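You operate a simulated robot arm through the tools that you are given. There is no shell and no other tool.

Carry out the task below with a simulated two-armed robot. There is one attempt and no reset: what you move stays moved.

JOB
Time the mix in the clear can with the orange cup.
Fine: open the lid, press TIME once, dip the cup and hold it over the can till the timer stops; cup back in the black tray, nothing else in it but the stirrer, lid closed. Set down upright: orange cup. Where these are worked on the way, their far stop is far enough and under half their travel is too little: lid of the clear can.

Only the result counts: the job must be done as asked and must still hold three seconds after the hand-in. Knocking over, shifting, dropping, spilling or breaking anything else fails it. A push-on lid holds only when it is set on centred and level and pressed home; a screw cap is set on level and turned clockwise until tight.

ROBOT AND FRAMES
Two 7-joint arms with fingered hands on one trunk that stands fixed in place. Base frame: the origin is at the foot of the trunk, x ahead of it, y to its left, z up. Lengths are in cm, angles in degrees, forces in N, time in s.
The left shoulder is at [7.6, 18.2, 112.2], the right one opposite. With the tool pointing down near the work surface each hand reaches from about 44 to 84 cm from the base axis, measured 20 degrees to its own side. Payload 3.8 kg a hand.
Tool frame (each hand has its own): the origin (TCP) lies between the finger pads and is the grasp point; the fingertips stand 3 cm ahead of it; z points along the fingers, y is the line along which they close. The gripper opens to 10.4 cm; its body begins 3.5 cm behind the TCP. The gripper is a hand of 4 fingers: y runs from the thumb to the fingers, the wrist lies at [-1.7, -10.4, -17.8] in the tool frame, and closing takes about 1.5 s.
Orientation is that of the tool frame in the base frame, as [roll, pitch, yaw] about the fixed x, y, z axes, in that order (R = Rz(yaw) Ry(pitch) Rx(roll)). With the fingers straight down and the wrist toward the robot, the tool's x, y and z point along [0, 1, 0], [1, 0, 0] and [0, 0, -1] of the base frame.

CONTROLS
- The arms move only by the tool servo_tool. It takes "left_commands", "right_commands" or both (then of equal length, played together; a hand with none holds still); each is a list of rows, each an object (a shift or turn left out is 0, a gripper value left out holds the last) with "offset": the shift along the tool's x, y, z in units of 40 mm (1.0 is 40 mm), a list of three; "dr": the turn, a rotation vector about the tool's x, y, z in units of 8 degrees (1.0 is 8 degrees), a list of three; "jaw": the opening, from 0 (shut) to 1 (fully open). In form: [{"offset": [dx, dy, dz], "dr": [rx, ry, rz], "jaw": jaw}, ...]. A call has 1 to 20 rows; each row shifts and turns the commanded pose from where the row before left it, along the tool's axes as they then stand. A call with a number of a shift or a turn outside -1 to 1 is refused whole. Each row takes 0.2 s and may step no farther than 5 cm and 8.6 degrees from the row before; otherwise, or with a gripper value out of range, the whole call is refused. Where a pose cannot be reached the arm comes as near as it can. A force on the tool above 40 N (or 10 N above the force at the start of the call, whichever is more), or a blocked arm, ends the call early, and 0.2 s more pass. The fingers move at their own pace (about 7.2 cm/s each) and stop on an object; they squeeze with about 31 N. The grip force told is the motor's: it shows also when the fingers shut on nothing. Time passes only in rows, and 0.2 s behind the last, so rows that do not move let the fingers close. The reply holds the time, the measured pose of the TCP, the force on the tool along the base axes, the opening and the grip force, in the units named above and with some noise, with the torque about the TCP (base axes, N m) and any sound that the robot's microphone picked up, and new pictures: "views" is both (left out), scene, wrist or none (wrist: the cameras of the hands that moved).
- Cameras (640 x 400 px; columns grow to the right, rows downward): "scene" is now at [16.85, 4.01, 133.05]; the picture's right is [0.44, -0.90, 0.00], its down [-0.26, -0.13, -0.96] and it looks along [0.86, 0.42, -0.29] (base axes); focal length 228 px, centre (320, 200). "left" rides on the left gripper at [-6.6, -9, -12.6] in its tool frame; the picture's right is [-0.78, -0.30, 0.56], its down [0.57, -0.70, 0.42] and it looks along [0.26, 0.65, 0.71] (tool axes); focal length 275 px, centre (320, 200). "right" rides on the right gripper at [6.6, -9, -12.6] in its tool frame; the picture's right is [-0.78, 0.30, -0.56], its down [-0.57, -0.70, 0.42] and it looks along [-0.27, 0.65, 0.71] (tool axes); focal length 275 px, centre (320, 200). There is no depth. A picture from a camera that has moved, and an enlarged one, comes with that camera's place and axes in the base frame and with its lens.
- raise_lower(by): moves the trunk up (or, below 0, down) by that many cm; the arms and the scene camera ride with it, the base frame stays. It gives what a move gives, with no picture.
- preshape(shape, hand): the hand has 4 fingers and takes this shape, open, in about a second: jaw (thumb against the fingers, like two jaws); tri (thumb and two fingers); tip (a fingertip pinch); poke (one finger out to press); point (the index stretched); flat (the hand flat); cup (the hand cupped); fist (a fist). The gripper value then closes the fingers along that shape, each until it touches; the sizes above hold for jaw. It gives what a move gives, with no picture.
- turn_head(pan, tilt): turns the head with the scene camera to pan (to the left, within 86 degrees either way) and tilt (down, from -29 to 69), counted from straight ahead of the robot (the tilt from the chest, where the trunk bows). It gives what a move gives, and a new picture of the scene camera.
- inspect(camera, box): a new picture of the part [left, top, right, bottom] of that camera's present view, enlarged. No time passes.
- job_done(): hands the job in; it is judged then, once.

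Nothing tells you positions but the pictures and the camera data. Unless the task says otherwise, let go and move clear before handing in.

The tools are called after ">>>" by a JSON object that holds its "method" and its "body". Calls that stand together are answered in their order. servo_tool: Moves the arms, as the interface text tells. Its arguments: {"type":"object","properties":{"left_commands":{"type":"array","items":{"type":"object","properties":{"offset":{"type":"array","items":{"type":"number"}},"dr":{"type":"array","items":{"type":"number"}},"jaw":{"type":"number"}}}},"right_commands":{"type":"array","items":{"type":"object","properties":{"offset":{"type":"array","items":{"type":"number"}},"dr":{"type":"array","items":{"type":"number"}},"jaw":{"type":"number"}}}},"views":{"type":"string","enum":["both","scene","wrist","none"]}},"required":[]} The other tools are called the same way: raise_lower (by) moves the trunk up or down; preshape (shape, hand) gives the hand a shape; turn_head (pan, tilt) turns the head that bears the scene camera; inspect (camera, box) takes an enlarged picture of a part of a camera's view; job_done () hands the job in.

At the start:

```text
time_s: 0.0
left_ee_pos: [36.64, 45.19, 131.8]
left_ee_rot: [-180.0, 0.0, 90.1]
left_wrist_force: [0.6, -0.6, 0.4]
left_ft_torque: [0.0, -0.01, -0.01]
left_finger_gap: 10.37
left_grasp_force: 0.0
left_shape: jaw
right_ee_pos: [42.69, 4.79, 128.38]
right_ee_rot: [-180.0, 0.0, 90.1]
right_wrist_force: [-0.7, 0.3, 0.5]
right_ft_torque: [-0.03, 0.04, -0.01]
right_finger_gap: 10.38
right_grasp_force: 0.0
right_shape: jaw
trunk travel left (down, up): [-27.5, 48.1]
head pan, tilt (commanded): [26.0, 16.6]
```

scene: 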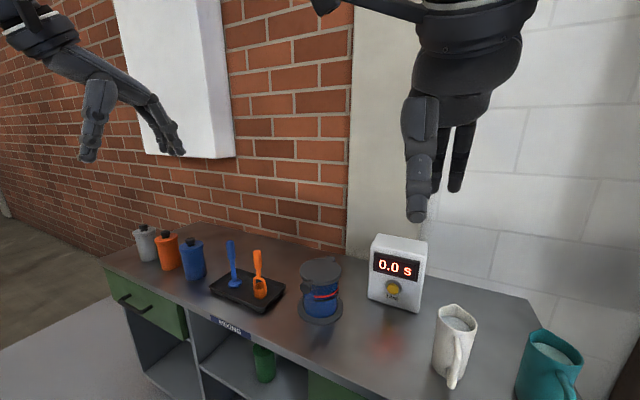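
right: 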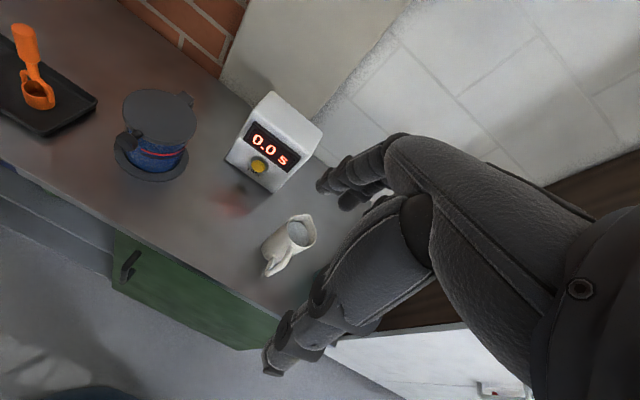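
left: 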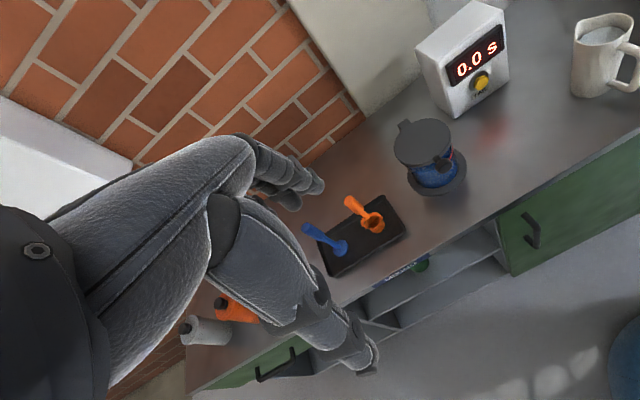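

I see a bench with three bottles, a black tray holding a blue stirrer and an orange cup, a clear can with a dark lid and blue mix, and a timer. I'll look closer at these before moving.

>>> {"method": "inspect", "body": {"camera": "scene", "box": [200, 220, 440, 370]}}

>>> {"method": "inspect", "body": {"camera": "right", "box": [0, 0, 340, 212]}}

>>> {"method": "inspect", "body": {"camera": "left", "box": [280, 90, 520, 290]}}

```text
2.67 times, centred on (320, 295) of scene
camera zoom: at [16.85, 4.01, 133.05], right [0.44, -0.9, 0.0], down [-0.26, -0.13, -0.96], along [0.86, 0.42, -0.29], focal length 609 px, centre (320, -53)
```

zoom: 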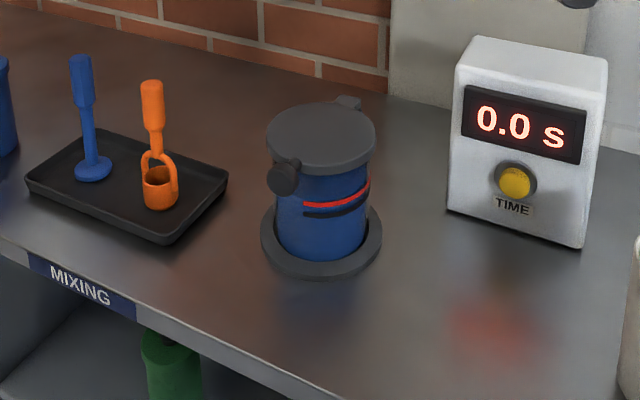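

```text
1.88 times, centred on (170, 106) of right
camera zoom: at [33.79, 11.32, 140.88], right [0.3, -0.78, 0.56], down [-0.7, -0.57, -0.42], along [0.65, -0.26, -0.71], focal length 518 px, centre (602, 377)
```

zoom: 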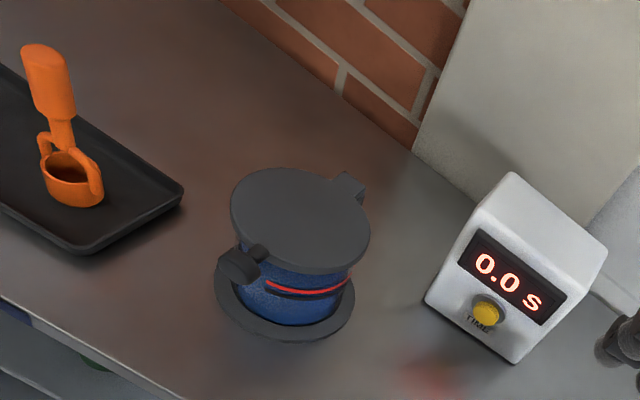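

```text
2.00 times, centred on (400, 190) of left
camera zoom: at [27.78, 38.71, 144.34], right [-0.3, -0.78, -0.56], down [-0.7, 0.57, -0.42], along [0.65, 0.27, -0.71], focal length 551 px, centre (160, 220)
```

zoom: 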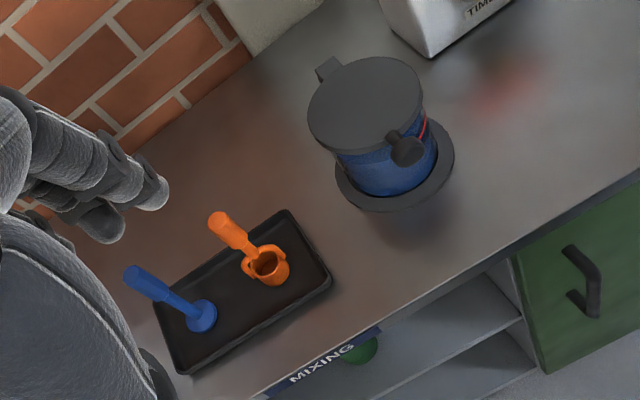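

The tray sits around x 61–74, y 45–69, the cup at about (66.3, 50.5), and the can at about (70, 30) with its hinge on the far side and a knob on the near side at about (62, 30, 93). I'll zoom in on the knob, the hinge, the cup and the timer.

>>> {"method": "inspect", "body": {"camera": "scene", "box": [285, 245, 365, 330]}}

>>> {"method": "inspect", "body": {"camera": "right", "box": [100, 70, 220, 190]}}

>>> {"method": "inspect", "body": {"camera": "left", "box": [380, 105, 480, 205]}}

>>> {"method": "inspect", "body": {"camera": "scene", "box": [205, 230, 295, 315]}}

```text
4.71 times, centred on (325, 288) of scene
camera zoom: at [16.85, 4.01, 133.05], right [0.44, -0.9, 0.0], down [-0.26, -0.13, -0.96], along [0.86, 0.42, -0.29], focal length 1075 px, centre (296, -212)
```

zoom: 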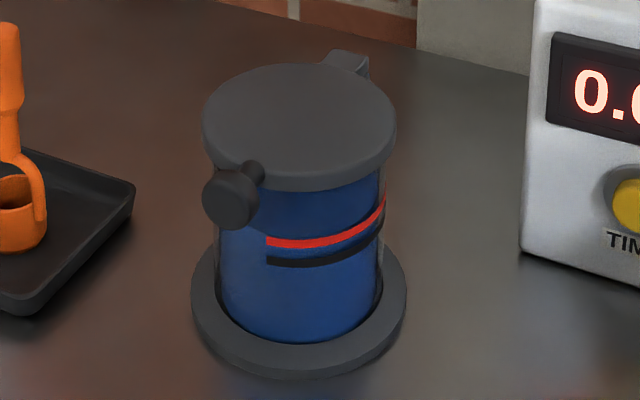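

```text
3.33 times, centred on (160, 130) of right
camera zoom: at [33.79, 11.32, 140.88], right [0.3, -0.78, 0.56], down [-0.7, -0.57, -0.42], along [0.65, -0.26, -0.71], focal length 918 px, centre (853, 433)
```

zoom: 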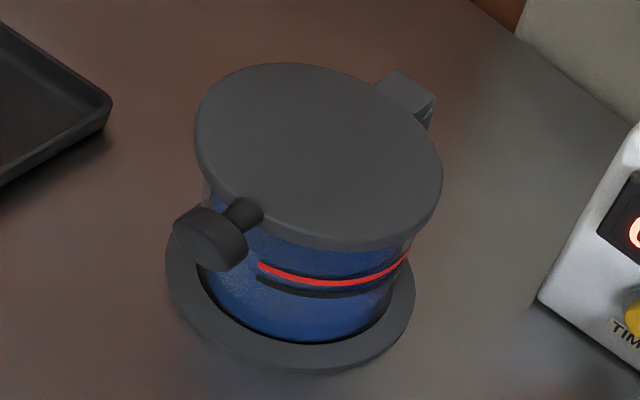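

```text
4.00 times, centred on (430, 155) of left
camera zoom: at [27.78, 38.71, 144.34], right [-0.3, -0.78, -0.56], down [-0.7, 0.57, -0.42], along [0.65, 0.27, -0.71], focal length 1101 px, centre (-120, 380)
```

zoom: 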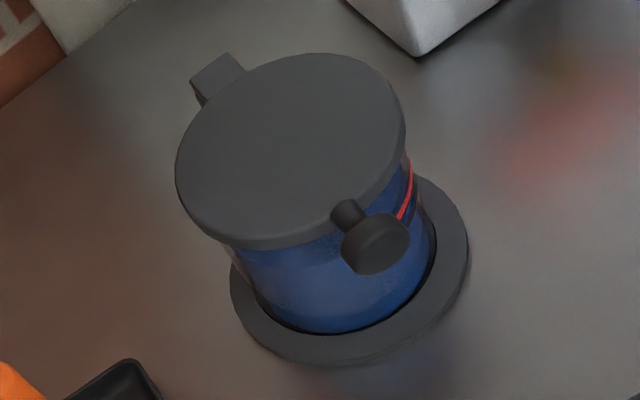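

```text
4.71 times, centred on (250, 272) of scene
camera zoom: at [16.85, 4.01, 133.05], right [0.44, -0.9, 0.0], down [-0.26, -0.13, -0.96], along [0.86, 0.42, -0.29], focal length 1075 px, centre (649, -141)
```

zoom: 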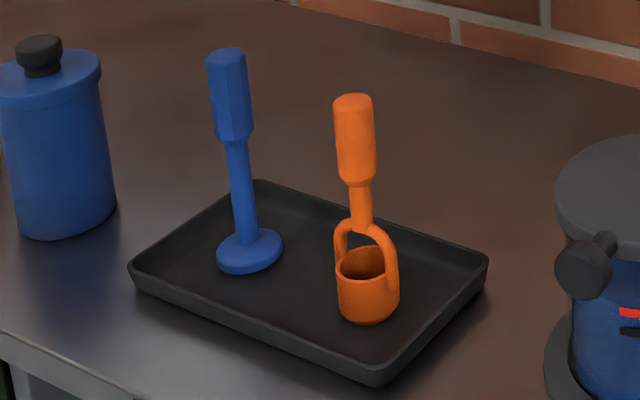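

The can lid is hinged at the far side (x≈77) with a mushroom knob facing the robot at about (61.9, 30.1, 92.7). I'll bring the left hand in front of the can with the fingers tilted forward, so the open jaw can cage the knob with the thumb below and the fingers above.

>>> {"method": "servo_tool", "body": {"left_commands": [{"offset": [-0.75, 0.9, 0]}, {"offset": [-0.75, 0.9, 0]}, {"offset": [-0.75, 0.9, 0]}, {"offset": [-0.75, 0.9, 0]}, {"offset": [-0.75, 0.9, 0]}, {"offset": [0, 0, 1]}, {"offset": [0, 0, 1]}, {"offset": [0, 0, 1]}, {"offset": [0, 0, 1]}, {"dr": [-0.94, 0, 0]}, {"dr": [-0.94, 0, 0]}, {"dr": [-0.94, 0, 0]}, {"dr": [-0.94, 0, 0]}, {"dr": [-0.94, 0, 0]}, {"dr": [-0.94, 0, 0]}, {"dr": [-0.94, 0, 0]}, {"dr": [-0.94, 0, 0]}], "views": "both"}}

```text
time_s: 3.6
left_ee_pos: [54.62, 30.29, 115.73]
left_ee_rot: [119.9, 0.1, 90.1]
left_wrist_force: [-0.4, 0.6, 0.0]
left_ft_torque: [-0.02, 0.02, 0.0]
left_finger_gap: 10.37
left_grasp_force: 0.1
left_shape: jaw
right_ee_pos: [42.83, 4.83, 128.13]
right_ee_rot: [-180.0, 0.0, 90.1]
right_wrist_force: [-0.2, 0.0, 0.5]
right_ft_torque: [0.03, 0.03, -0.05]
right_finger_gap: 10.39
right_grasp_force: 0.1
right_shape: jaw
trunk travel left (down, up): [-27.5, 48.1]
head pan, tilt (commanded): [26.0, 16.6]
camera scene: at [16.88, 4.03, 133.05], right [0.44, -0.9, 0.0], down [-0.26, -0.13, -0.96], along [0.86, 0.42, -0.29], focal length 228 px, centre (320, 200)
camera left: at [39.39, 23.79, 114.28], right [0.34, -0.78, -0.53], down [0.02, 0.57, -0.82], along [0.94, 0.27, 0.21], focal length 275 px, centre (320, 200)
```

scene: 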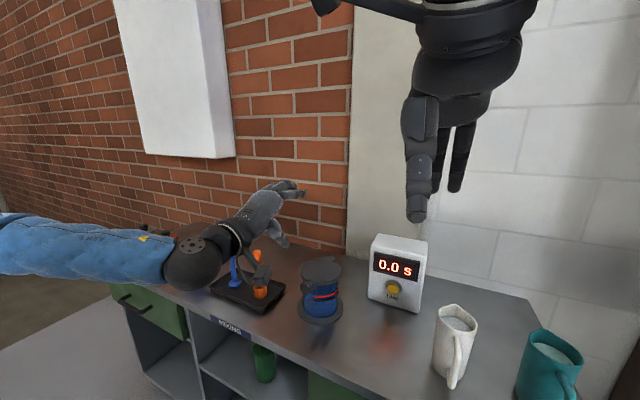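
left: 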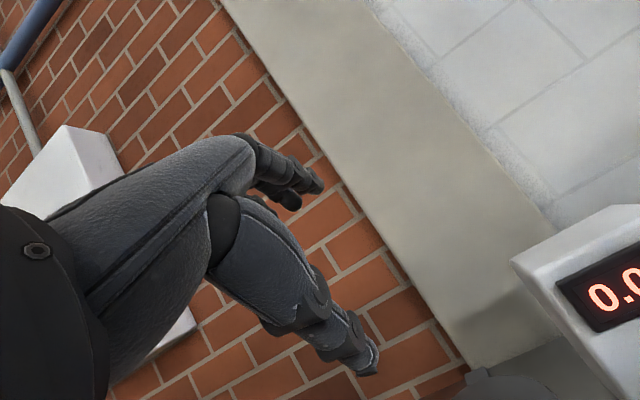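

The left hand is now pitched about 30° below horizontal, in front of and above the can. I'll zoom in to see where the thumb and fingers sit relative to the TCP.

>>> {"method": "inspect", "body": {"camera": "scene", "box": [190, 160, 370, 330]}}

>>> {"method": "inspect", "body": {"camera": "right", "box": [0, 0, 320, 200]}}

```text
2.35 times, centred on (280, 245) of scene
camera zoom: at [16.88, 4.03, 133.05], right [0.44, -0.9, 0.0], down [-0.26, -0.13, -0.96], along [0.86, 0.42, -0.29], focal length 538 px, centre (414, 94)
```

zoom: 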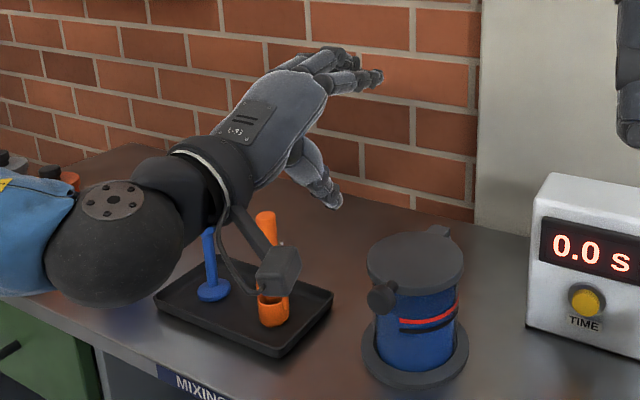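

```text
2.00 times, centred on (160, 100) of right
camera zoom: at [33.82, 11.35, 140.86], right [0.3, -0.78, 0.56], down [-0.7, -0.57, -0.42], along [0.65, -0.26, -0.71], focal length 551 px, centre (640, 400)
```

zoom: 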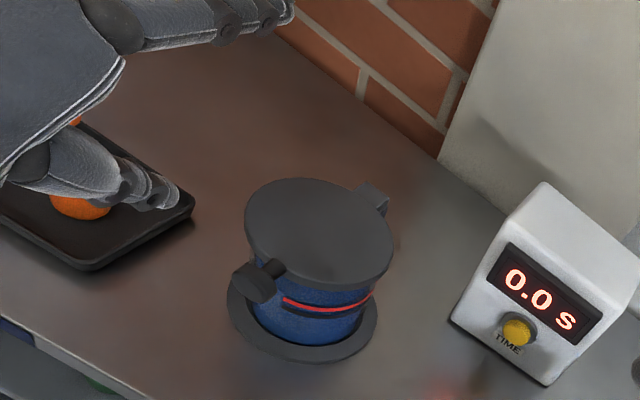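

The predicted thumb tip position matches the picture. I'll lower the hand in front of the can, so that the thumb ends up below knob height and short of it.

>>> {"method": "servo_tool", "body": {"left_commands": [{"offset": [0, -0.819, 0.473]}, {"offset": [0, -0.819, 0.473]}, {"offset": [0, -0.819, 0.473]}, {"offset": [0, -0.819, 0.473]}, {"offset": [0, -0.819, 0.473]}, {"offset": [0, -0.819, 0.473]}], "views": "scene"}}

>>> {"method": "inspect", "body": {"camera": "scene", "box": [230, 200, 370, 330]}}

>>> {"method": "inspect", "body": {"camera": "right", "box": [0, 0, 320, 200]}}

```text
time_s: 5.0
left_ee_pos: [54.7, 30.28, 93.16]
left_ee_rot: [119.9, 0.0, 90.1]
left_wrist_force: [-0.4, -0.4, -0.4]
left_ft_torque: [0.0, -0.03, 0.04]
left_finger_gap: 10.36
left_grasp_force: 0.0
left_shape: jaw
right_ee_pos: [42.92, 4.69, 128.19]
right_ee_rot: [-179.9, -0.1, 90.1]
right_wrist_force: [-0.1, -0.3, -0.1]
right_ft_torque: [0.0, 0.01, -0.01]
right_finger_gap: 10.35
right_grasp_force: 0.1
right_shape: jaw
trunk travel left (down, up): [-27.5, 48.1]
head pan, tilt (commanded): [26.0, 16.6]
camera scene: at [16.95, 3.94, 133.04], right [0.44, -0.9, 0.0], down [-0.26, -0.12, -0.96], along [0.86, 0.42, -0.29], focal length 228 px, centre (320, 200)
```

scene: 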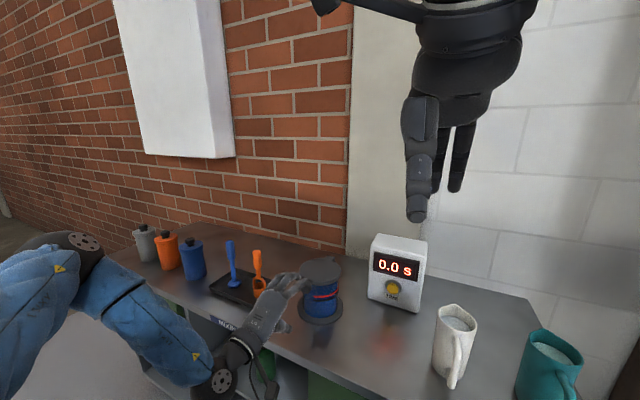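

```text
3.08 times, centred on (300, 265) of scene
camera zoom: at [16.95, 3.94, 133.04], right [0.44, -0.9, 0.0], down [-0.26, -0.12, -0.96], along [0.86, 0.42, -0.29], focal length 703 px, centre (382, 0)
```

zoom: 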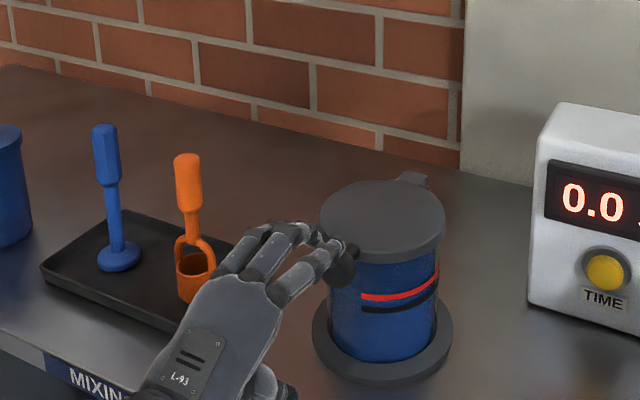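

```text
2.00 times, centred on (160, 100) of right
camera zoom: at [33.9, 11.25, 140.85], right [0.3, -0.78, 0.56], down [-0.7, -0.57, -0.42], along [0.65, -0.26, -0.72], focal length 551 px, centre (640, 400)
```

zoom: 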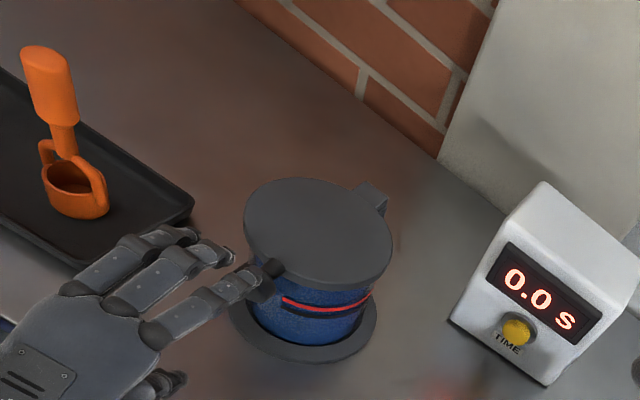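

The fingers are just above and in front of the knob, with the thumb below it. I'll move forward so the jaw encloses the knob.

>>> {"method": "servo_tool", "body": {"left_commands": [{"offset": [0, 0.28, 0.386]}, {"offset": [0, 0.28, 0.386]}, {"offset": [0, 0.28, 0.386]}, {"offset": [0, 0.28, 0.386]}], "views": "scene"}}

>>> {"method": "inspect", "body": {"camera": "scene", "box": [230, 200, 370, 330]}}

>>> {"method": "inspect", "body": {"camera": "right", "box": [0, 0, 320, 200]}}

```text
time_s: 6.0
left_ee_pos: [62.19, 30.25, 93.94]
left_ee_rot: [119.9, 0.0, 90.1]
left_wrist_force: [0.1, 0.5, -0.4]
left_ft_torque: [0.03, 0.0, 0.01]
left_finger_gap: 10.4
left_grasp_force: 0.1
left_shape: jaw
right_ee_pos: [42.67, 4.7, 128.15]
right_ee_rot: [-179.9, -0.1, 90.1]
right_wrist_force: [0.1, 0.1, 0.0]
right_ft_torque: [0.01, 0.0, -0.03]
right_finger_gap: 10.37
right_grasp_force: 0.1
right_shape: jaw
trunk travel left (down, up): [-27.5, 48.1]
head pan, tilt (commanded): [26.0, 16.6]
camera scene: at [16.87, 4.0, 133.05], right [0.44, -0.9, 0.0], down [-0.26, -0.13, -0.96], along [0.86, 0.42, -0.29], focal length 228 px, centre (320, 200)
```

scene: 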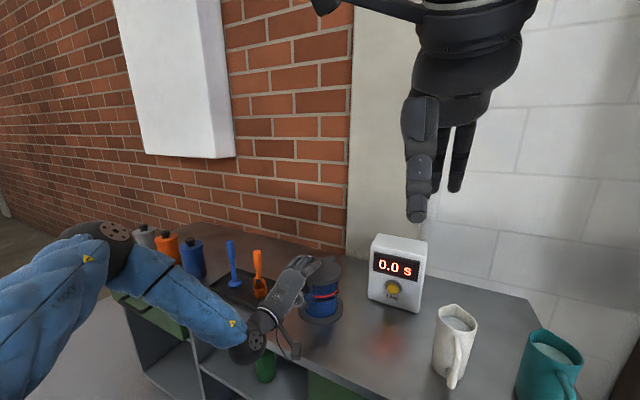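

```text
3.08 times, centred on (300, 265) of scene
camera zoom: at [16.87, 4.0, 133.05], right [0.44, -0.9, 0.0], down [-0.26, -0.13, -0.96], along [0.86, 0.42, -0.29], focal length 703 px, centre (382, 0)
```

zoom: 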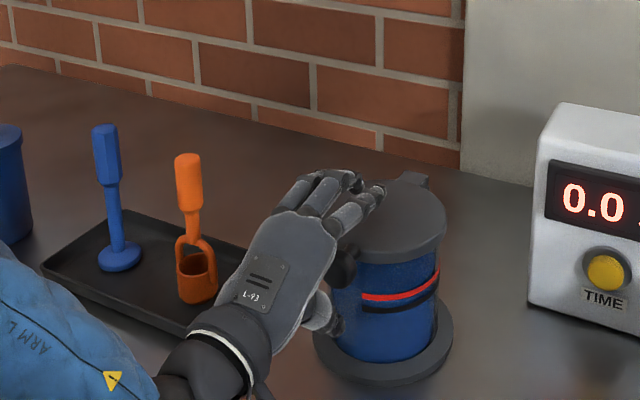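

```text
2.00 times, centred on (160, 100) of right
camera zoom: at [33.81, 11.31, 140.87], right [0.3, -0.78, 0.56], down [-0.7, -0.57, -0.42], along [0.65, -0.26, -0.71], focal length 551 px, centre (640, 400)
```

zoom: 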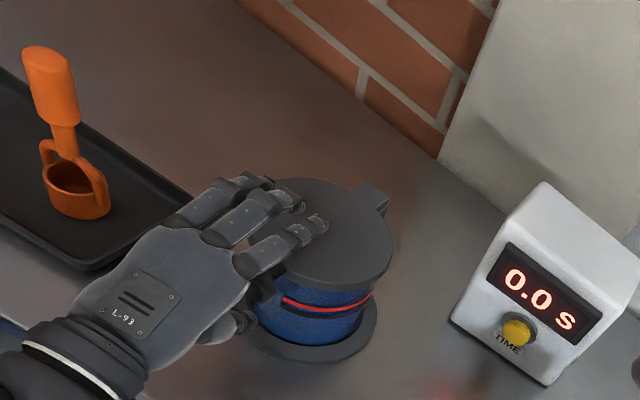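

The knob is inside the cage, with the thumb just below it. I'll lift along the arc about the far hinge to roughly 45° and then check.

>>> {"method": "servo_tool", "body": {"left_commands": [{"offset": [0, 0.498, -0.2875]}, {"offset": [0, 0.49, -0.2255]}, {"offset": [0, 0.49, -0.2255]}, {"offset": [0, 0.474, -0.129]}, {"offset": [0, 0.474, -0.129]}, {"offset": [0, 0.485, -0.035]}, {"offset": [0, 0.485, -0.035]}], "views": "scene"}}

>>> {"method": "inspect", "body": {"camera": "scene", "box": [230, 200, 370, 330]}}

>>> {"method": "inspect", "body": {"camera": "right", "box": [0, 0, 320, 200]}}

```text
time_s: 7.6
left_ee_pos: [65.58, 30.29, 107.84]
left_ee_rot: [119.7, 0.0, 90.1]
left_wrist_force: [-1.2, -0.3, -0.8]
left_ft_torque: [-0.01, 0.03, -0.01]
left_finger_gap: 10.4
left_grasp_force: 0.0
left_shape: jaw
right_ee_pos: [42.73, 4.83, 128.12]
right_ee_rot: [-179.8, -0.1, 90.0]
right_wrist_force: [-0.2, 0.2, -0.3]
right_ft_torque: [0.01, 0.01, 0.02]
right_finger_gap: 10.35
right_grasp_force: 0.2
right_shape: jaw
trunk travel left (down, up): [-27.5, 48.1]
head pan, tilt (commanded): [26.0, 16.6]
camera scene: at [16.87, 4.0, 133.05], right [0.44, -0.9, 0.0], down [-0.26, -0.13, -0.96], along [0.86, 0.42, -0.29], focal length 228 px, centre (320, 200)
```

scene: 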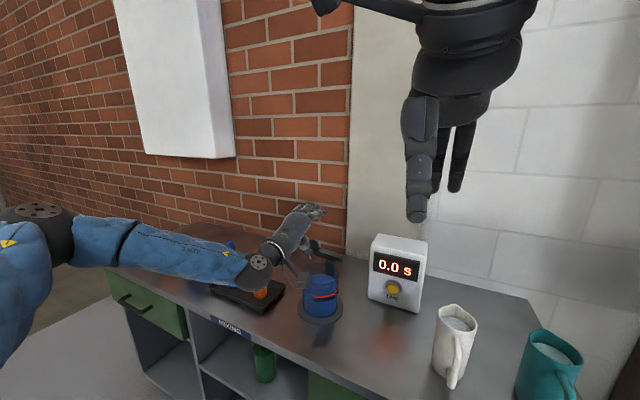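

```text
3.08 times, centred on (300, 265) of scene
camera zoom: at [16.87, 4.0, 133.05], right [0.44, -0.9, 0.0], down [-0.26, -0.13, -0.96], along [0.86, 0.42, -0.29], focal length 703 px, centre (382, 0)
```

zoom: 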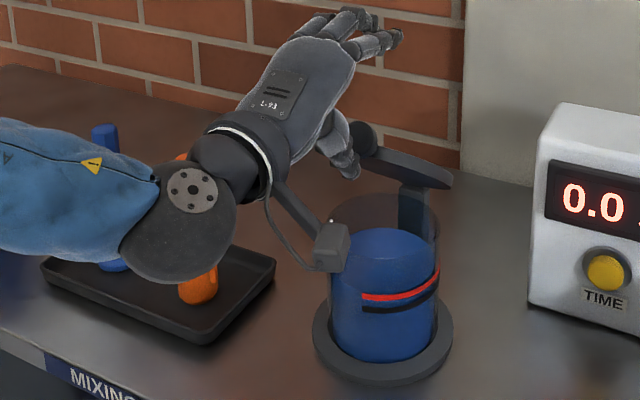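

```text
2.00 times, centred on (160, 100) of right
camera zoom: at [33.8, 11.32, 140.87], right [0.3, -0.78, 0.56], down [-0.7, -0.57, -0.42], along [0.65, -0.26, -0.71], focal length 551 px, centre (640, 400)
```

zoom: 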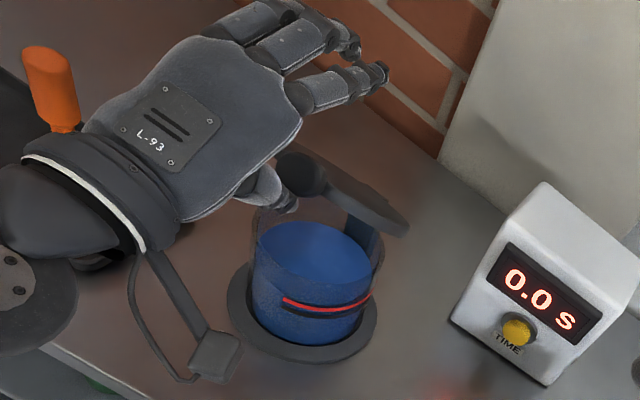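

The lid is at about 47° and follows the thumb without resistance. I'll keep pushing it over past vertical.

>>> {"method": "servo_tool", "body": {"left_commands": [{"offset": [0, 0.3665, 0.135]}, {"offset": [0, 0.3665, 0.135]}, {"offset": [0, 0.327, 0.316]}, {"offset": [0, 0.327, 0.316]}, {"offset": [0, 0.206, 0.357]}, {"offset": [0, 0.206, 0.357]}, {"offset": [0, 0.101, 0.375]}, {"offset": [0, 0.101, 0.375]}], "views": "scene"}}

>>> {"method": "inspect", "body": {"camera": "scene", "box": [230, 180, 370, 330]}}

>>> {"method": "inspect", "body": {"camera": "right", "box": [0, 0, 320, 200]}}

```text
time_s: 9.4
left_ee_pos: [77.67, 30.28, 109.92]
left_ee_rot: [119.8, 0.1, 90.0]
left_wrist_force: [0.1, 0.3, 0.5]
left_ft_torque: [0.0, 0.06, 0.04]
left_finger_gap: 10.37
left_grasp_force: 0.1
left_shape: jaw
right_ee_pos: [42.8, 4.8, 128.2]
right_ee_rot: [-179.9, 0.0, 90.1]
right_wrist_force: [-0.3, -0.3, 0.2]
right_ft_torque: [0.02, 0.02, 0.03]
right_finger_gap: 10.35
right_grasp_force: 0.1
right_shape: jaw
trunk travel left (down, up): [-27.5, 48.1]
head pan, tilt (commanded): [26.0, 16.6]
camera scene: at [16.87, 3.99, 133.05], right [0.44, -0.9, 0.0], down [-0.26, -0.13, -0.96], along [0.86, 0.42, -0.29], focal length 228 px, centre (320, 200)
```

scene: 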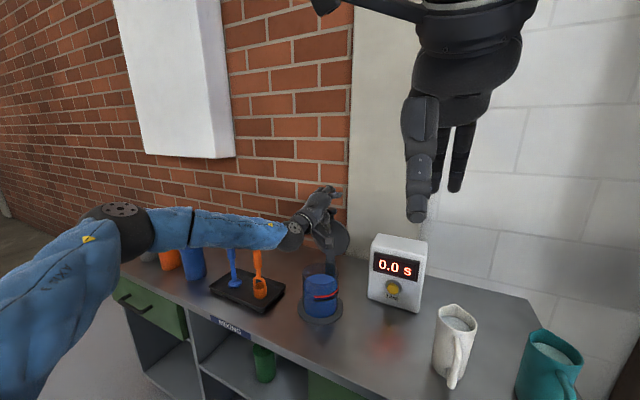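

```text
2.67 times, centred on (300, 255) of scene
camera zoom: at [16.87, 3.99, 133.05], right [0.44, -0.9, 0.0], down [-0.26, -0.13, -0.96], along [0.86, 0.42, -0.29], focal length 609 px, centre (373, 53)
```

zoom: 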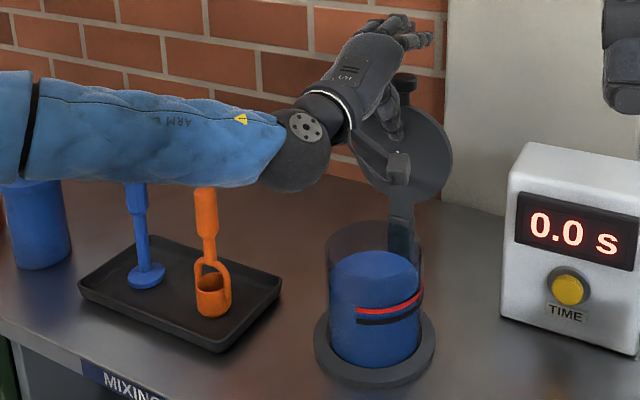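

```text
2.00 times, centred on (160, 100) of right
camera zoom: at [33.82, 11.31, 140.87], right [0.3, -0.78, 0.56], down [-0.7, -0.57, -0.42], along [0.65, -0.26, -0.71], focal length 551 px, centre (640, 400)
```

zoom: 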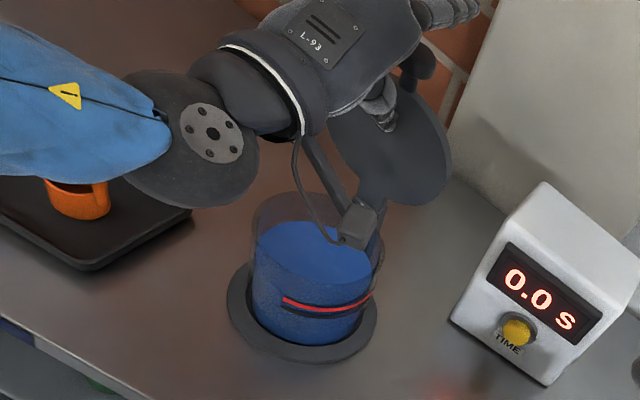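

The lid is at about 95°, just past vertical, and there is no resistance yet. I'll push it gently a bit farther so it rests at its stop.

>>> {"method": "servo_tool", "body": {"left_commands": [{"offset": [0, 0.06, 0.254]}, {"offset": [0, 0.06, 0.254]}], "views": "none"}}

>>> {"method": "inspect", "body": {"camera": "scene", "box": [270, 180, 370, 330]}}

```text
time_s: 10.0
left_ee_pos: [79.52, 30.34, 109.51]
left_ee_rot: [119.7, 0.0, 90.1]
left_wrist_force: [-3.7, 0.5, 1.6]
left_ft_torque: [-0.03, 0.24, -0.02]
left_finger_gap: 10.39
left_grasp_force: 0.0
left_shape: jaw
right_ee_pos: [42.52, 4.75, 128.28]
right_ee_rot: [180.0, 0.0, 90.1]
right_wrist_force: [0.4, 0.2, -0.7]
right_ft_torque: [-0.02, -0.04, -0.01]
right_finger_gap: 10.37
right_grasp_force: 0.1
right_shape: jaw
trunk travel left (down, up): [-27.5, 48.1]
head pan, tilt (commanded): [26.0, 16.6]
```

```text
2.67 times, centred on (320, 255) of scene
camera zoom: at [16.71, 3.97, 133.08], right [0.44, -0.9, 0.0], down [-0.26, -0.13, -0.96], along [0.86, 0.42, -0.28], focal length 609 px, centre (320, 53)
```

zoom: 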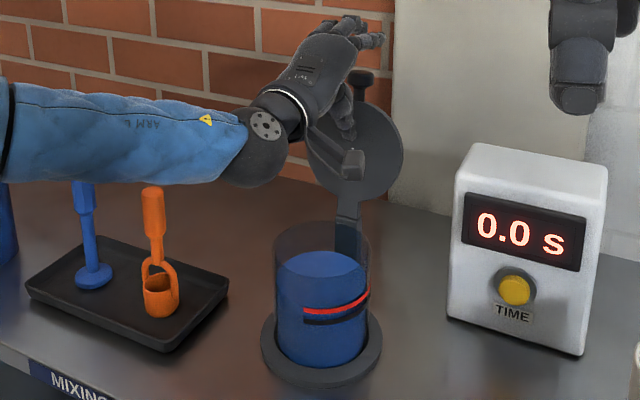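

The push now meets about 4 N, which may be the stop. I'll push a little more to confirm.

>>> {"method": "servo_tool", "body": {"left_commands": [{"offset": [0, 0.03, 0.127]}, {"offset": [0, 0, 0]}], "views": "none"}}

>>> {"method": "inspect", "body": {"camera": "scene", "box": [270, 180, 370, 330]}}

```text
time_s: 10.6
left_ee_pos: [79.78, 30.19, 109.64]
left_ee_rot: [119.6, 0.0, 90.0]
left_wrist_force: [-13.3, -0.6, 9.9]
left_ft_torque: [0.02, 1.03, 0.02]
left_finger_gap: 10.39
left_grasp_force: 0.1
left_shape: jaw
right_ee_pos: [42.36, 4.6, 128.42]
right_ee_rot: [179.9, 0.0, 90.1]
right_wrist_force: [-0.4, 0.3, -0.1]
right_ft_torque: [0.0, -0.03, -0.03]
right_finger_gap: 10.36
right_grasp_force: 0.1
right_shape: jaw
trunk travel left (down, up): [-27.5, 48.1]
head pan, tilt (commanded): [26.0, 16.6]
```

```text
2.67 times, centred on (320, 255) of scene
camera zoom: at [16.51, 3.95, 133.11], right [0.44, -0.9, 0.0], down [-0.25, -0.12, -0.96], along [0.86, 0.42, -0.28], focal length 609 px, centre (320, 53)
```

zoom: 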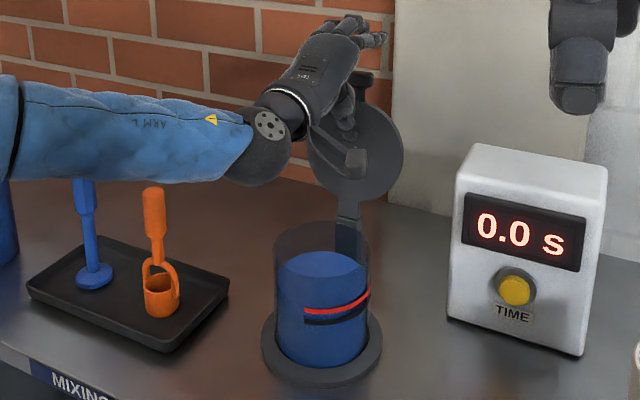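

The lid is against its far stop, at about 100°. I'll back off and rise, so the fingers clear the knob, and see whether the lid stays open.

>>> {"method": "servo_tool", "body": {"left_commands": [{"offset": [0, -0.125, -0.2165]}, {"offset": [0, 0.3955, -0.315]}, {"offset": [0, 0.3955, -0.315]}, {"offset": [0, -0.204, -0.604]}, {"offset": [0, -0.204, -0.604]}, {"offset": [0, -0.204, -0.604]}, {"offset": [0, -0.204, -0.604]}, {"offset": [0, -0.204, -0.604]}], "views": "scene"}}

>>> {"method": "inspect", "body": {"camera": "scene", "box": [200, 180, 370, 330]}}

>>> {"method": "inspect", "body": {"camera": "right", "box": [60, 60, 220, 190]}}

```text
time_s: 12.4
left_ee_pos: [65.74, 30.12, 115.71]
left_ee_rot: [119.8, 0.0, 90.0]
left_wrist_force: [0.0, -0.2, -0.6]
left_ft_torque: [-0.02, 0.0, 0.02]
left_finger_gap: 10.4
left_grasp_force: 0.0
left_shape: jaw
right_ee_pos: [42.7, 4.75, 128.38]
right_ee_rot: [179.9, 0.0, 90.1]
right_wrist_force: [0.2, 0.1, 0.2]
right_ft_torque: [0.0, -0.01, -0.05]
right_finger_gap: 10.37
right_grasp_force: 0.0
right_shape: jaw
trunk travel left (down, up): [-27.5, 48.1]
head pan, tilt (commanded): [26.0, 16.6]
camera scene: at [16.79, 4.01, 133.07], right [0.44, -0.9, 0.0], down [-0.26, -0.13, -0.96], along [0.86, 0.42, -0.29], focal length 228 px, centre (320, 200)
```

scene: 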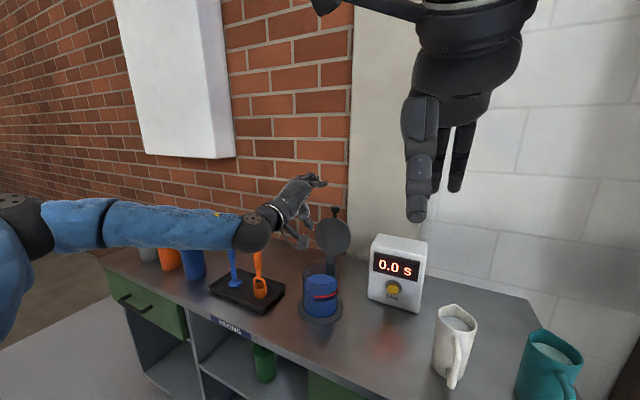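

```text
2.67 times, centred on (285, 255) of scene
camera zoom: at [16.79, 4.01, 133.07], right [0.44, -0.9, 0.0], down [-0.26, -0.13, -0.96], along [0.86, 0.42, -0.29], focal length 609 px, centre (413, 53)
```

zoom: 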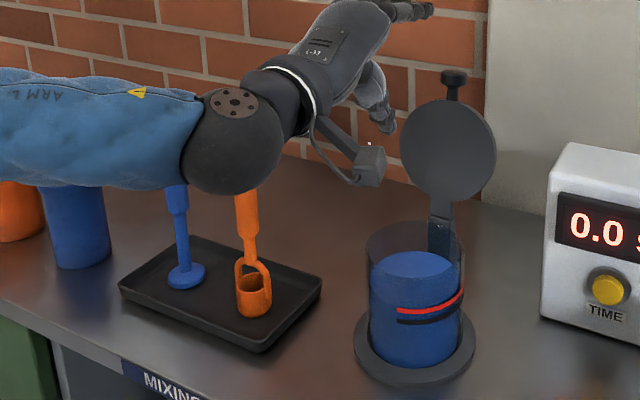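

```text
3.08 times, centred on (140, 125) of right
camera zoom: at [33.72, 11.33, 140.9], right [0.3, -0.78, 0.56], down [-0.7, -0.57, -0.42], along [0.65, -0.26, -0.71], focal length 847 px, centre (874, 431)
```

zoom: 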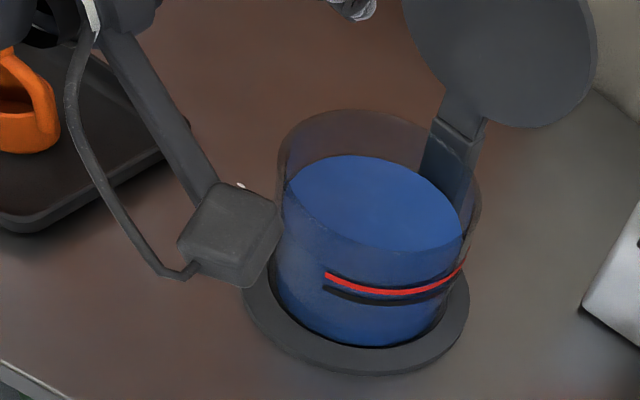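

The lid stays open, and the liquid surface is about 3 cm below the rim at z≈90. Next I'll turn the left hand straight down and move it over the orange cup's handle at about (66.5, 50.6).

>>> {"method": "servo_tool", "body": {"left_commands": [{"offset": [0, 0.2, -0.2], "dr": [0.934, 0, 0]}, {"dr": [0.934, 0, 0]}, {"dr": [0.934, 0, 0]}, {"dr": [0.934, 0, 0]}, {"dr": [0.934, 0, 0]}, {"dr": [0.934, 0, 0]}, {"dr": [0.934, 0, 0]}, {"dr": [0.934, 0, 0]}, {"offset": [0.85, 0, 0]}, {"offset": [0.85, 0, 0]}, {"offset": [0.85, 0, 0]}, {"offset": [0.85, 0, 0]}, {"offset": [0.85, 0, 0]}, {"offset": [0.85, 0, 0]}, {"offset": [0, 0, 0]}], "views": "both"}}

```text
time_s: 15.6
left_ee_pos: [65.52, 50.72, 116.94]
left_ee_rot: [179.6, 0.1, 89.9]
left_wrist_force: [0.8, 0.2, 0.1]
left_ft_torque: [-0.01, 0.03, -0.01]
left_finger_gap: 10.39
left_grasp_force: 0.0
left_shape: jaw
right_ee_pos: [42.75, 4.69, 128.27]
right_ee_rot: [-179.9, 0.0, 90.2]
right_wrist_force: [-0.3, -0.6, 0.7]
right_ft_torque: [0.0, -0.01, 0.01]
right_finger_gap: 10.35
right_grasp_force: 0.1
right_shape: jaw
trunk travel left (down, up): [-27.5, 48.1]
head pan, tilt (commanded): [26.0, 16.6]
camera scene: at [16.84, 3.98, 133.06], right [0.44, -0.9, 0.0], down [-0.26, -0.13, -0.96], along [0.86, 0.42, -0.29], focal length 228 px, centre (320, 200)
camera left: at [56.58, 44.28, 129.5], right [-0.29, -0.78, -0.56], down [-0.7, 0.57, -0.43], along [0.65, 0.27, -0.71], focal length 275 px, centre (320, 200)
```

scene: 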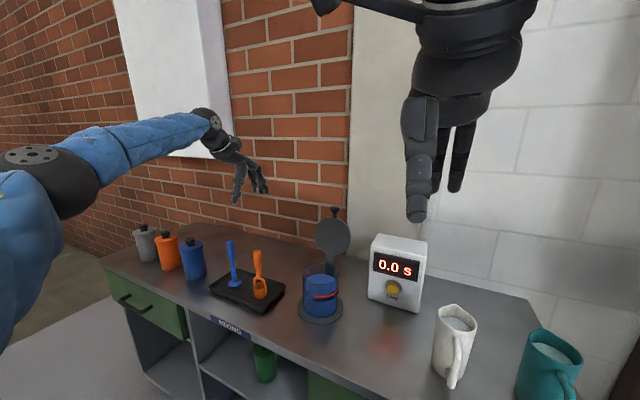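
left: 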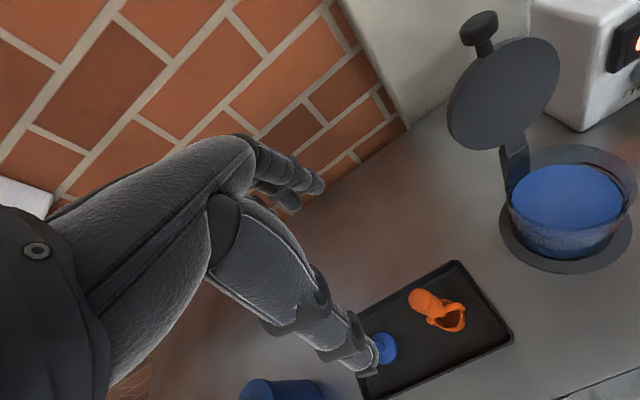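

The hand is above the cup. I'll zoom in from both cameras to pin down the handle position before lowering.

>>> {"method": "inspect", "body": {"camera": "left", "box": [340, 250, 540, 375]}}

>>> {"method": "inspect", "body": {"camera": "right", "box": [0, 0, 160, 140]}}

>>> {"method": "inspect", "body": {"camera": "scene", "box": [200, 150, 300, 310]}}

```text
3.20 times, centred on (440, 312) of left
camera zoom: at [56.58, 44.28, 129.5], right [-0.29, -0.78, -0.56], down [-0.7, 0.57, -0.43], along [0.65, 0.27, -0.71], focal length 881 px, centre (-64, -160)
```

zoom: 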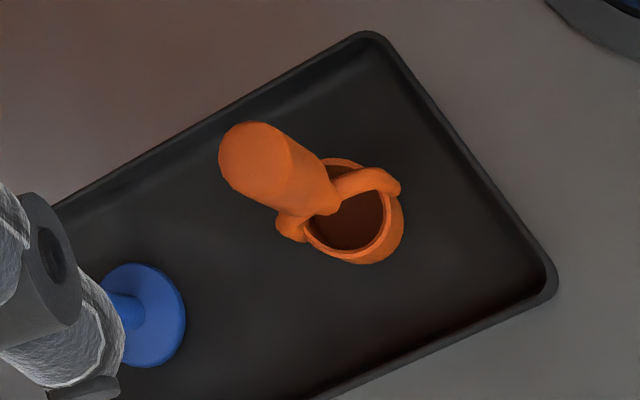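

```text
2.86 times, centred on (80, 70) of right
camera zoom: at [33.78, 11.29, 140.88], right [0.3, -0.78, 0.56], down [-0.7, -0.57, -0.42], along [0.65, -0.26, -0.71], focal length 786 px, centre (1006, 571)
```

zoom: 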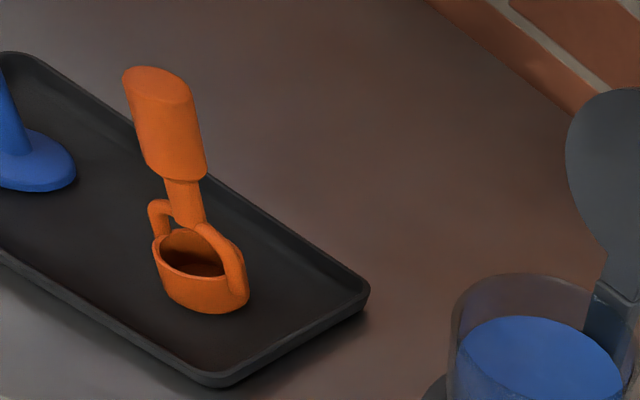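

```text
2.50 times, centred on (250, 230) of scene
camera zoom: at [16.84, 3.98, 133.06], right [0.44, -0.9, 0.0], down [-0.26, -0.13, -0.96], along [0.86, 0.42, -0.29], focal length 571 px, centre (495, 125)
```

zoom: 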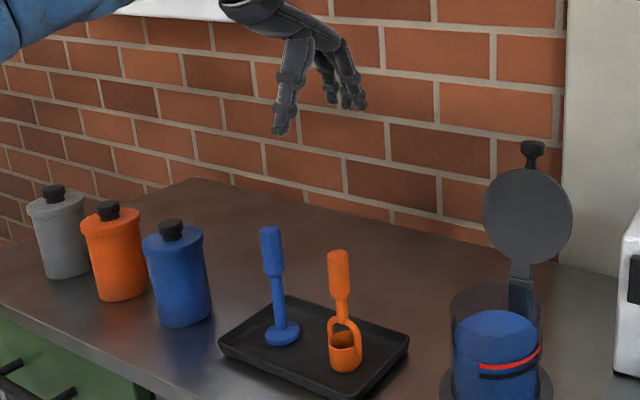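

The handle is at about (66, 50.5), close to the hand axis. I'll lower to just above it and check again.

>>> {"method": "servo_tool", "body": {"left_commands": [{"offset": [0, 0, 1]}, {"offset": [0, 0, 1]}, {"offset": [0, 0, 1]}, {"offset": [0, 0, 0.85]}, {"offset": [0, 0, 0]}], "views": "both"}}

>>> {"method": "inspect", "body": {"camera": "left", "box": [240, 200, 480, 350]}}

>>> {"method": "inspect", "body": {"camera": "scene", "box": [200, 200, 300, 310]}}

>>> {"method": "inspect", "body": {"camera": "right", "box": [0, 0, 160, 140]}}

```text
time_s: 16.8
left_ee_pos: [65.69, 50.64, 101.28]
left_ee_rot: [179.6, 0.0, 90.0]
left_wrist_force: [0.7, -0.6, 0.0]
left_ft_torque: [0.01, -0.04, 0.0]
left_finger_gap: 10.39
left_grasp_force: 0.1
left_shape: jaw
right_ee_pos: [42.73, 4.74, 128.24]
right_ee_rot: [-179.9, 0.0, 90.0]
right_wrist_force: [0.2, 0.1, 0.6]
right_ft_torque: [-0.01, -0.01, 0.01]
right_finger_gap: 10.36
right_grasp_force: 0.0
right_shape: jaw
trunk travel left (down, up): [-27.5, 48.1]
head pan, tilt (commanded): [26.0, 16.6]
camera scene: at [16.83, 4.0, 133.06], right [0.44, -0.9, 0.0], down [-0.26, -0.13, -0.96], along [0.86, 0.42, -0.29], focal length 228 px, centre (320, 200)
camera left: at [56.79, 44.08, 113.83], right [-0.29, -0.78, -0.56], down [-0.7, 0.57, -0.43], along [0.65, 0.27, -0.71], focal length 275 px, centre (320, 200)
```

scene: 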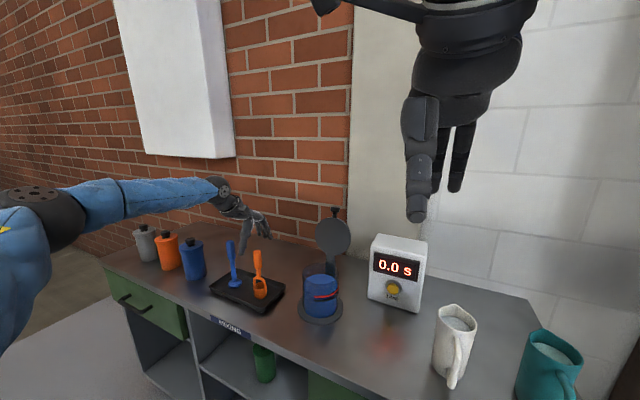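
left: 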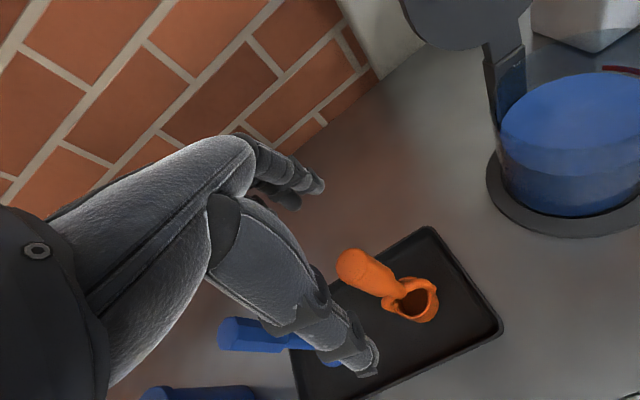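

```text
2.67 times, centred on (360, 275) of left
camera zoom: at [56.79, 44.08, 113.83], right [-0.29, -0.78, -0.56], down [-0.7, 0.57, -0.43], along [0.65, 0.27, -0.71], focal length 734 px, centre (213, 0)
```

zoom: 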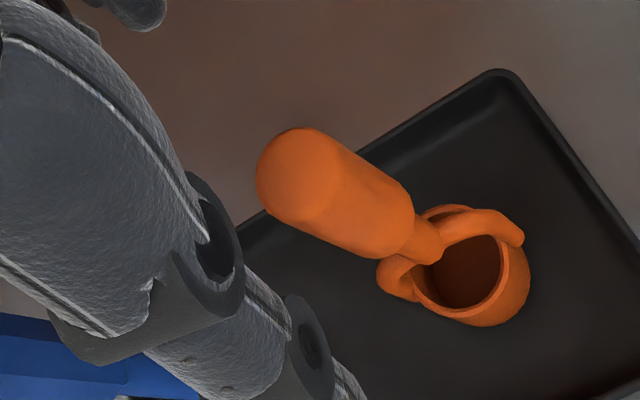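

```text
3.64 times, centred on (250, 255) of scene
camera zoom: at [16.83, 4.0, 133.06], right [0.44, -0.9, 0.0], down [-0.26, -0.13, -0.96], along [0.86, 0.42, -0.29], focal length 831 px, centre (574, 0)
```

zoom: 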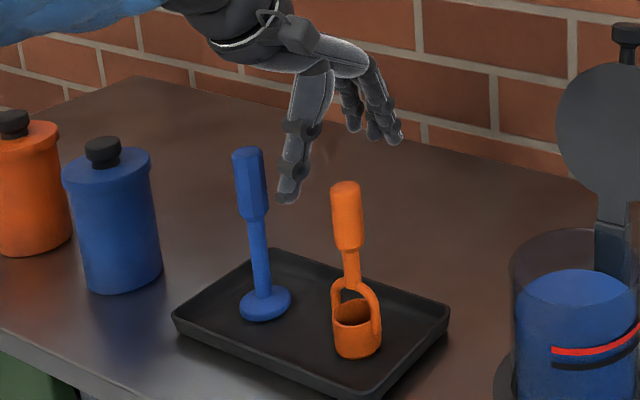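

```text
2.86 times, centred on (80, 70) of right
camera zoom: at [33.77, 11.31, 140.89], right [0.3, -0.78, 0.56], down [-0.7, -0.57, -0.42], along [0.65, -0.26, -0.71], focal length 786 px, centre (1006, 571)
```

zoom: 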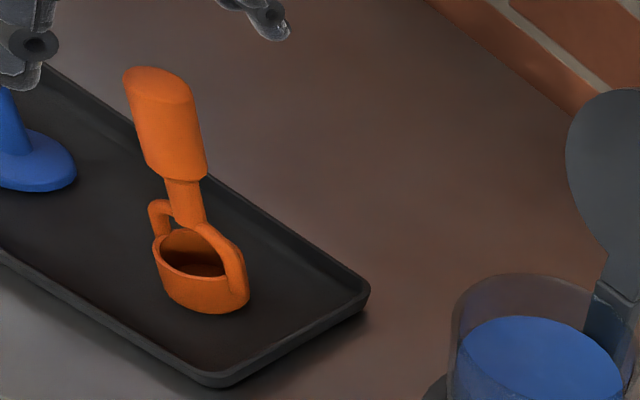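

The handle is within 0.3 cm of the hand axis. I'll descend and close on it.

>>> {"method": "servo_tool", "body": {"left_commands": [{"offset": [0, 0, 0.67]}, {"offset": [0, 0, 0.67]}, {"offset": [0, 0, 0.66]}, {"offset": [0, 0, 0]}], "views": "both"}}

>>> {"method": "inspect", "body": {"camera": "scene", "box": [200, 200, 300, 310]}}

>>> {"method": "inspect", "body": {"camera": "right", "box": [0, 0, 160, 140]}}

```text
time_s: 17.8
left_ee_pos: [65.7, 50.72, 93.23]
left_ee_rot: [179.6, 0.0, 90.1]
left_wrist_force: [-1.1, 1.3, 0.1]
left_ft_torque: [0.0, 0.0, 0.0]
left_finger_gap: 10.38
left_grasp_force: 0.1
left_shape: jaw
right_ee_pos: [42.71, 4.72, 128.2]
right_ee_rot: [-179.9, 0.1, 90.1]
right_wrist_force: [-0.2, -0.3, -0.1]
right_ft_torque: [-0.01, 0.01, 0.0]
right_finger_gap: 10.35
right_grasp_force: 0.1
right_shape: jaw
trunk travel left (down, up): [-27.5, 48.1]
head pan, tilt (commanded): [26.0, 16.6]
camera scene: at [16.83, 3.99, 133.06], right [0.44, -0.9, 0.0], down [-0.26, -0.13, -0.96], along [0.86, 0.42, -0.29], focal length 228 px, centre (320, 200)
camera left: at [56.83, 44.08, 105.81], right [-0.29, -0.78, -0.56], down [-0.7, 0.57, -0.43], along [0.65, 0.27, -0.71], focal length 275 px, centre (320, 200)
```

scene: 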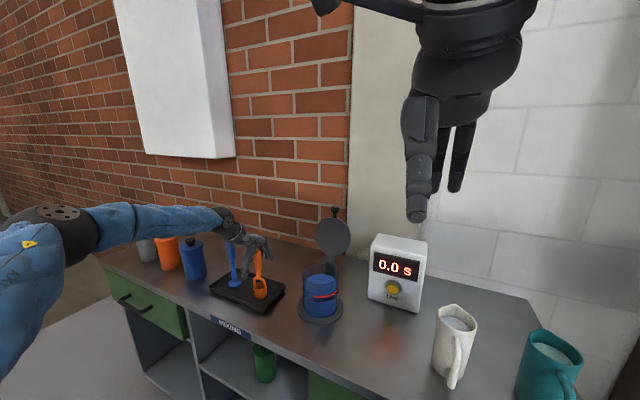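
left: 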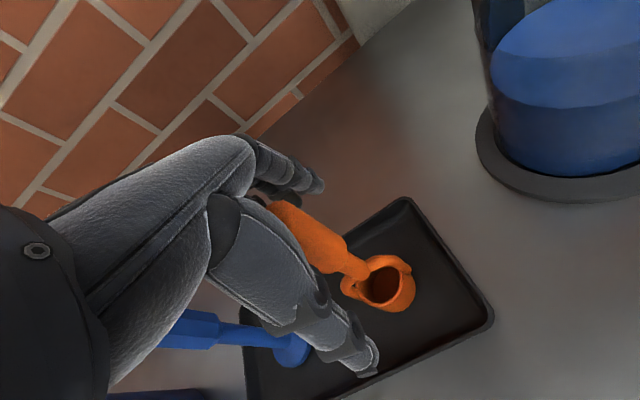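

```text
3.64 times, centred on (250, 255) of scene
camera zoom: at [16.83, 3.99, 133.06], right [0.44, -0.9, 0.0], down [-0.26, -0.13, -0.96], along [0.86, 0.42, -0.29], focal length 831 px, centre (574, 0)
```

zoom: 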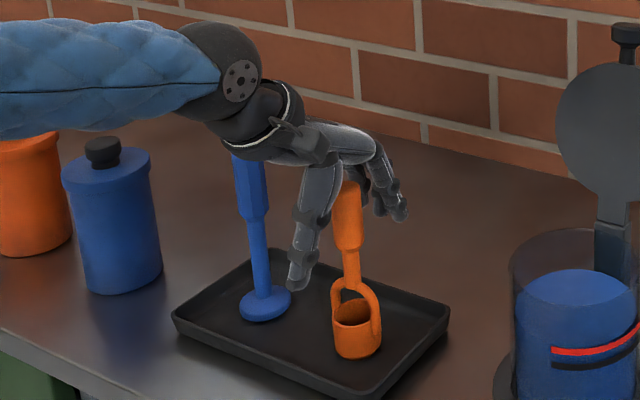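

```text
2.86 times, centred on (80, 70) of right
camera zoom: at [33.76, 11.3, 140.89], right [0.3, -0.78, 0.56], down [-0.7, -0.57, -0.42], along [0.65, -0.26, -0.71], focal length 786 px, centre (1006, 571)
```

zoom: 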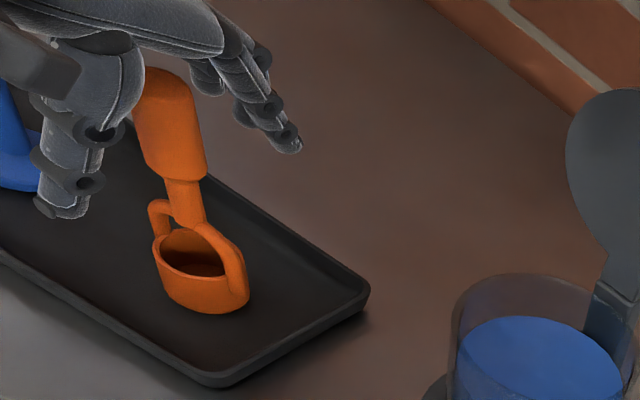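

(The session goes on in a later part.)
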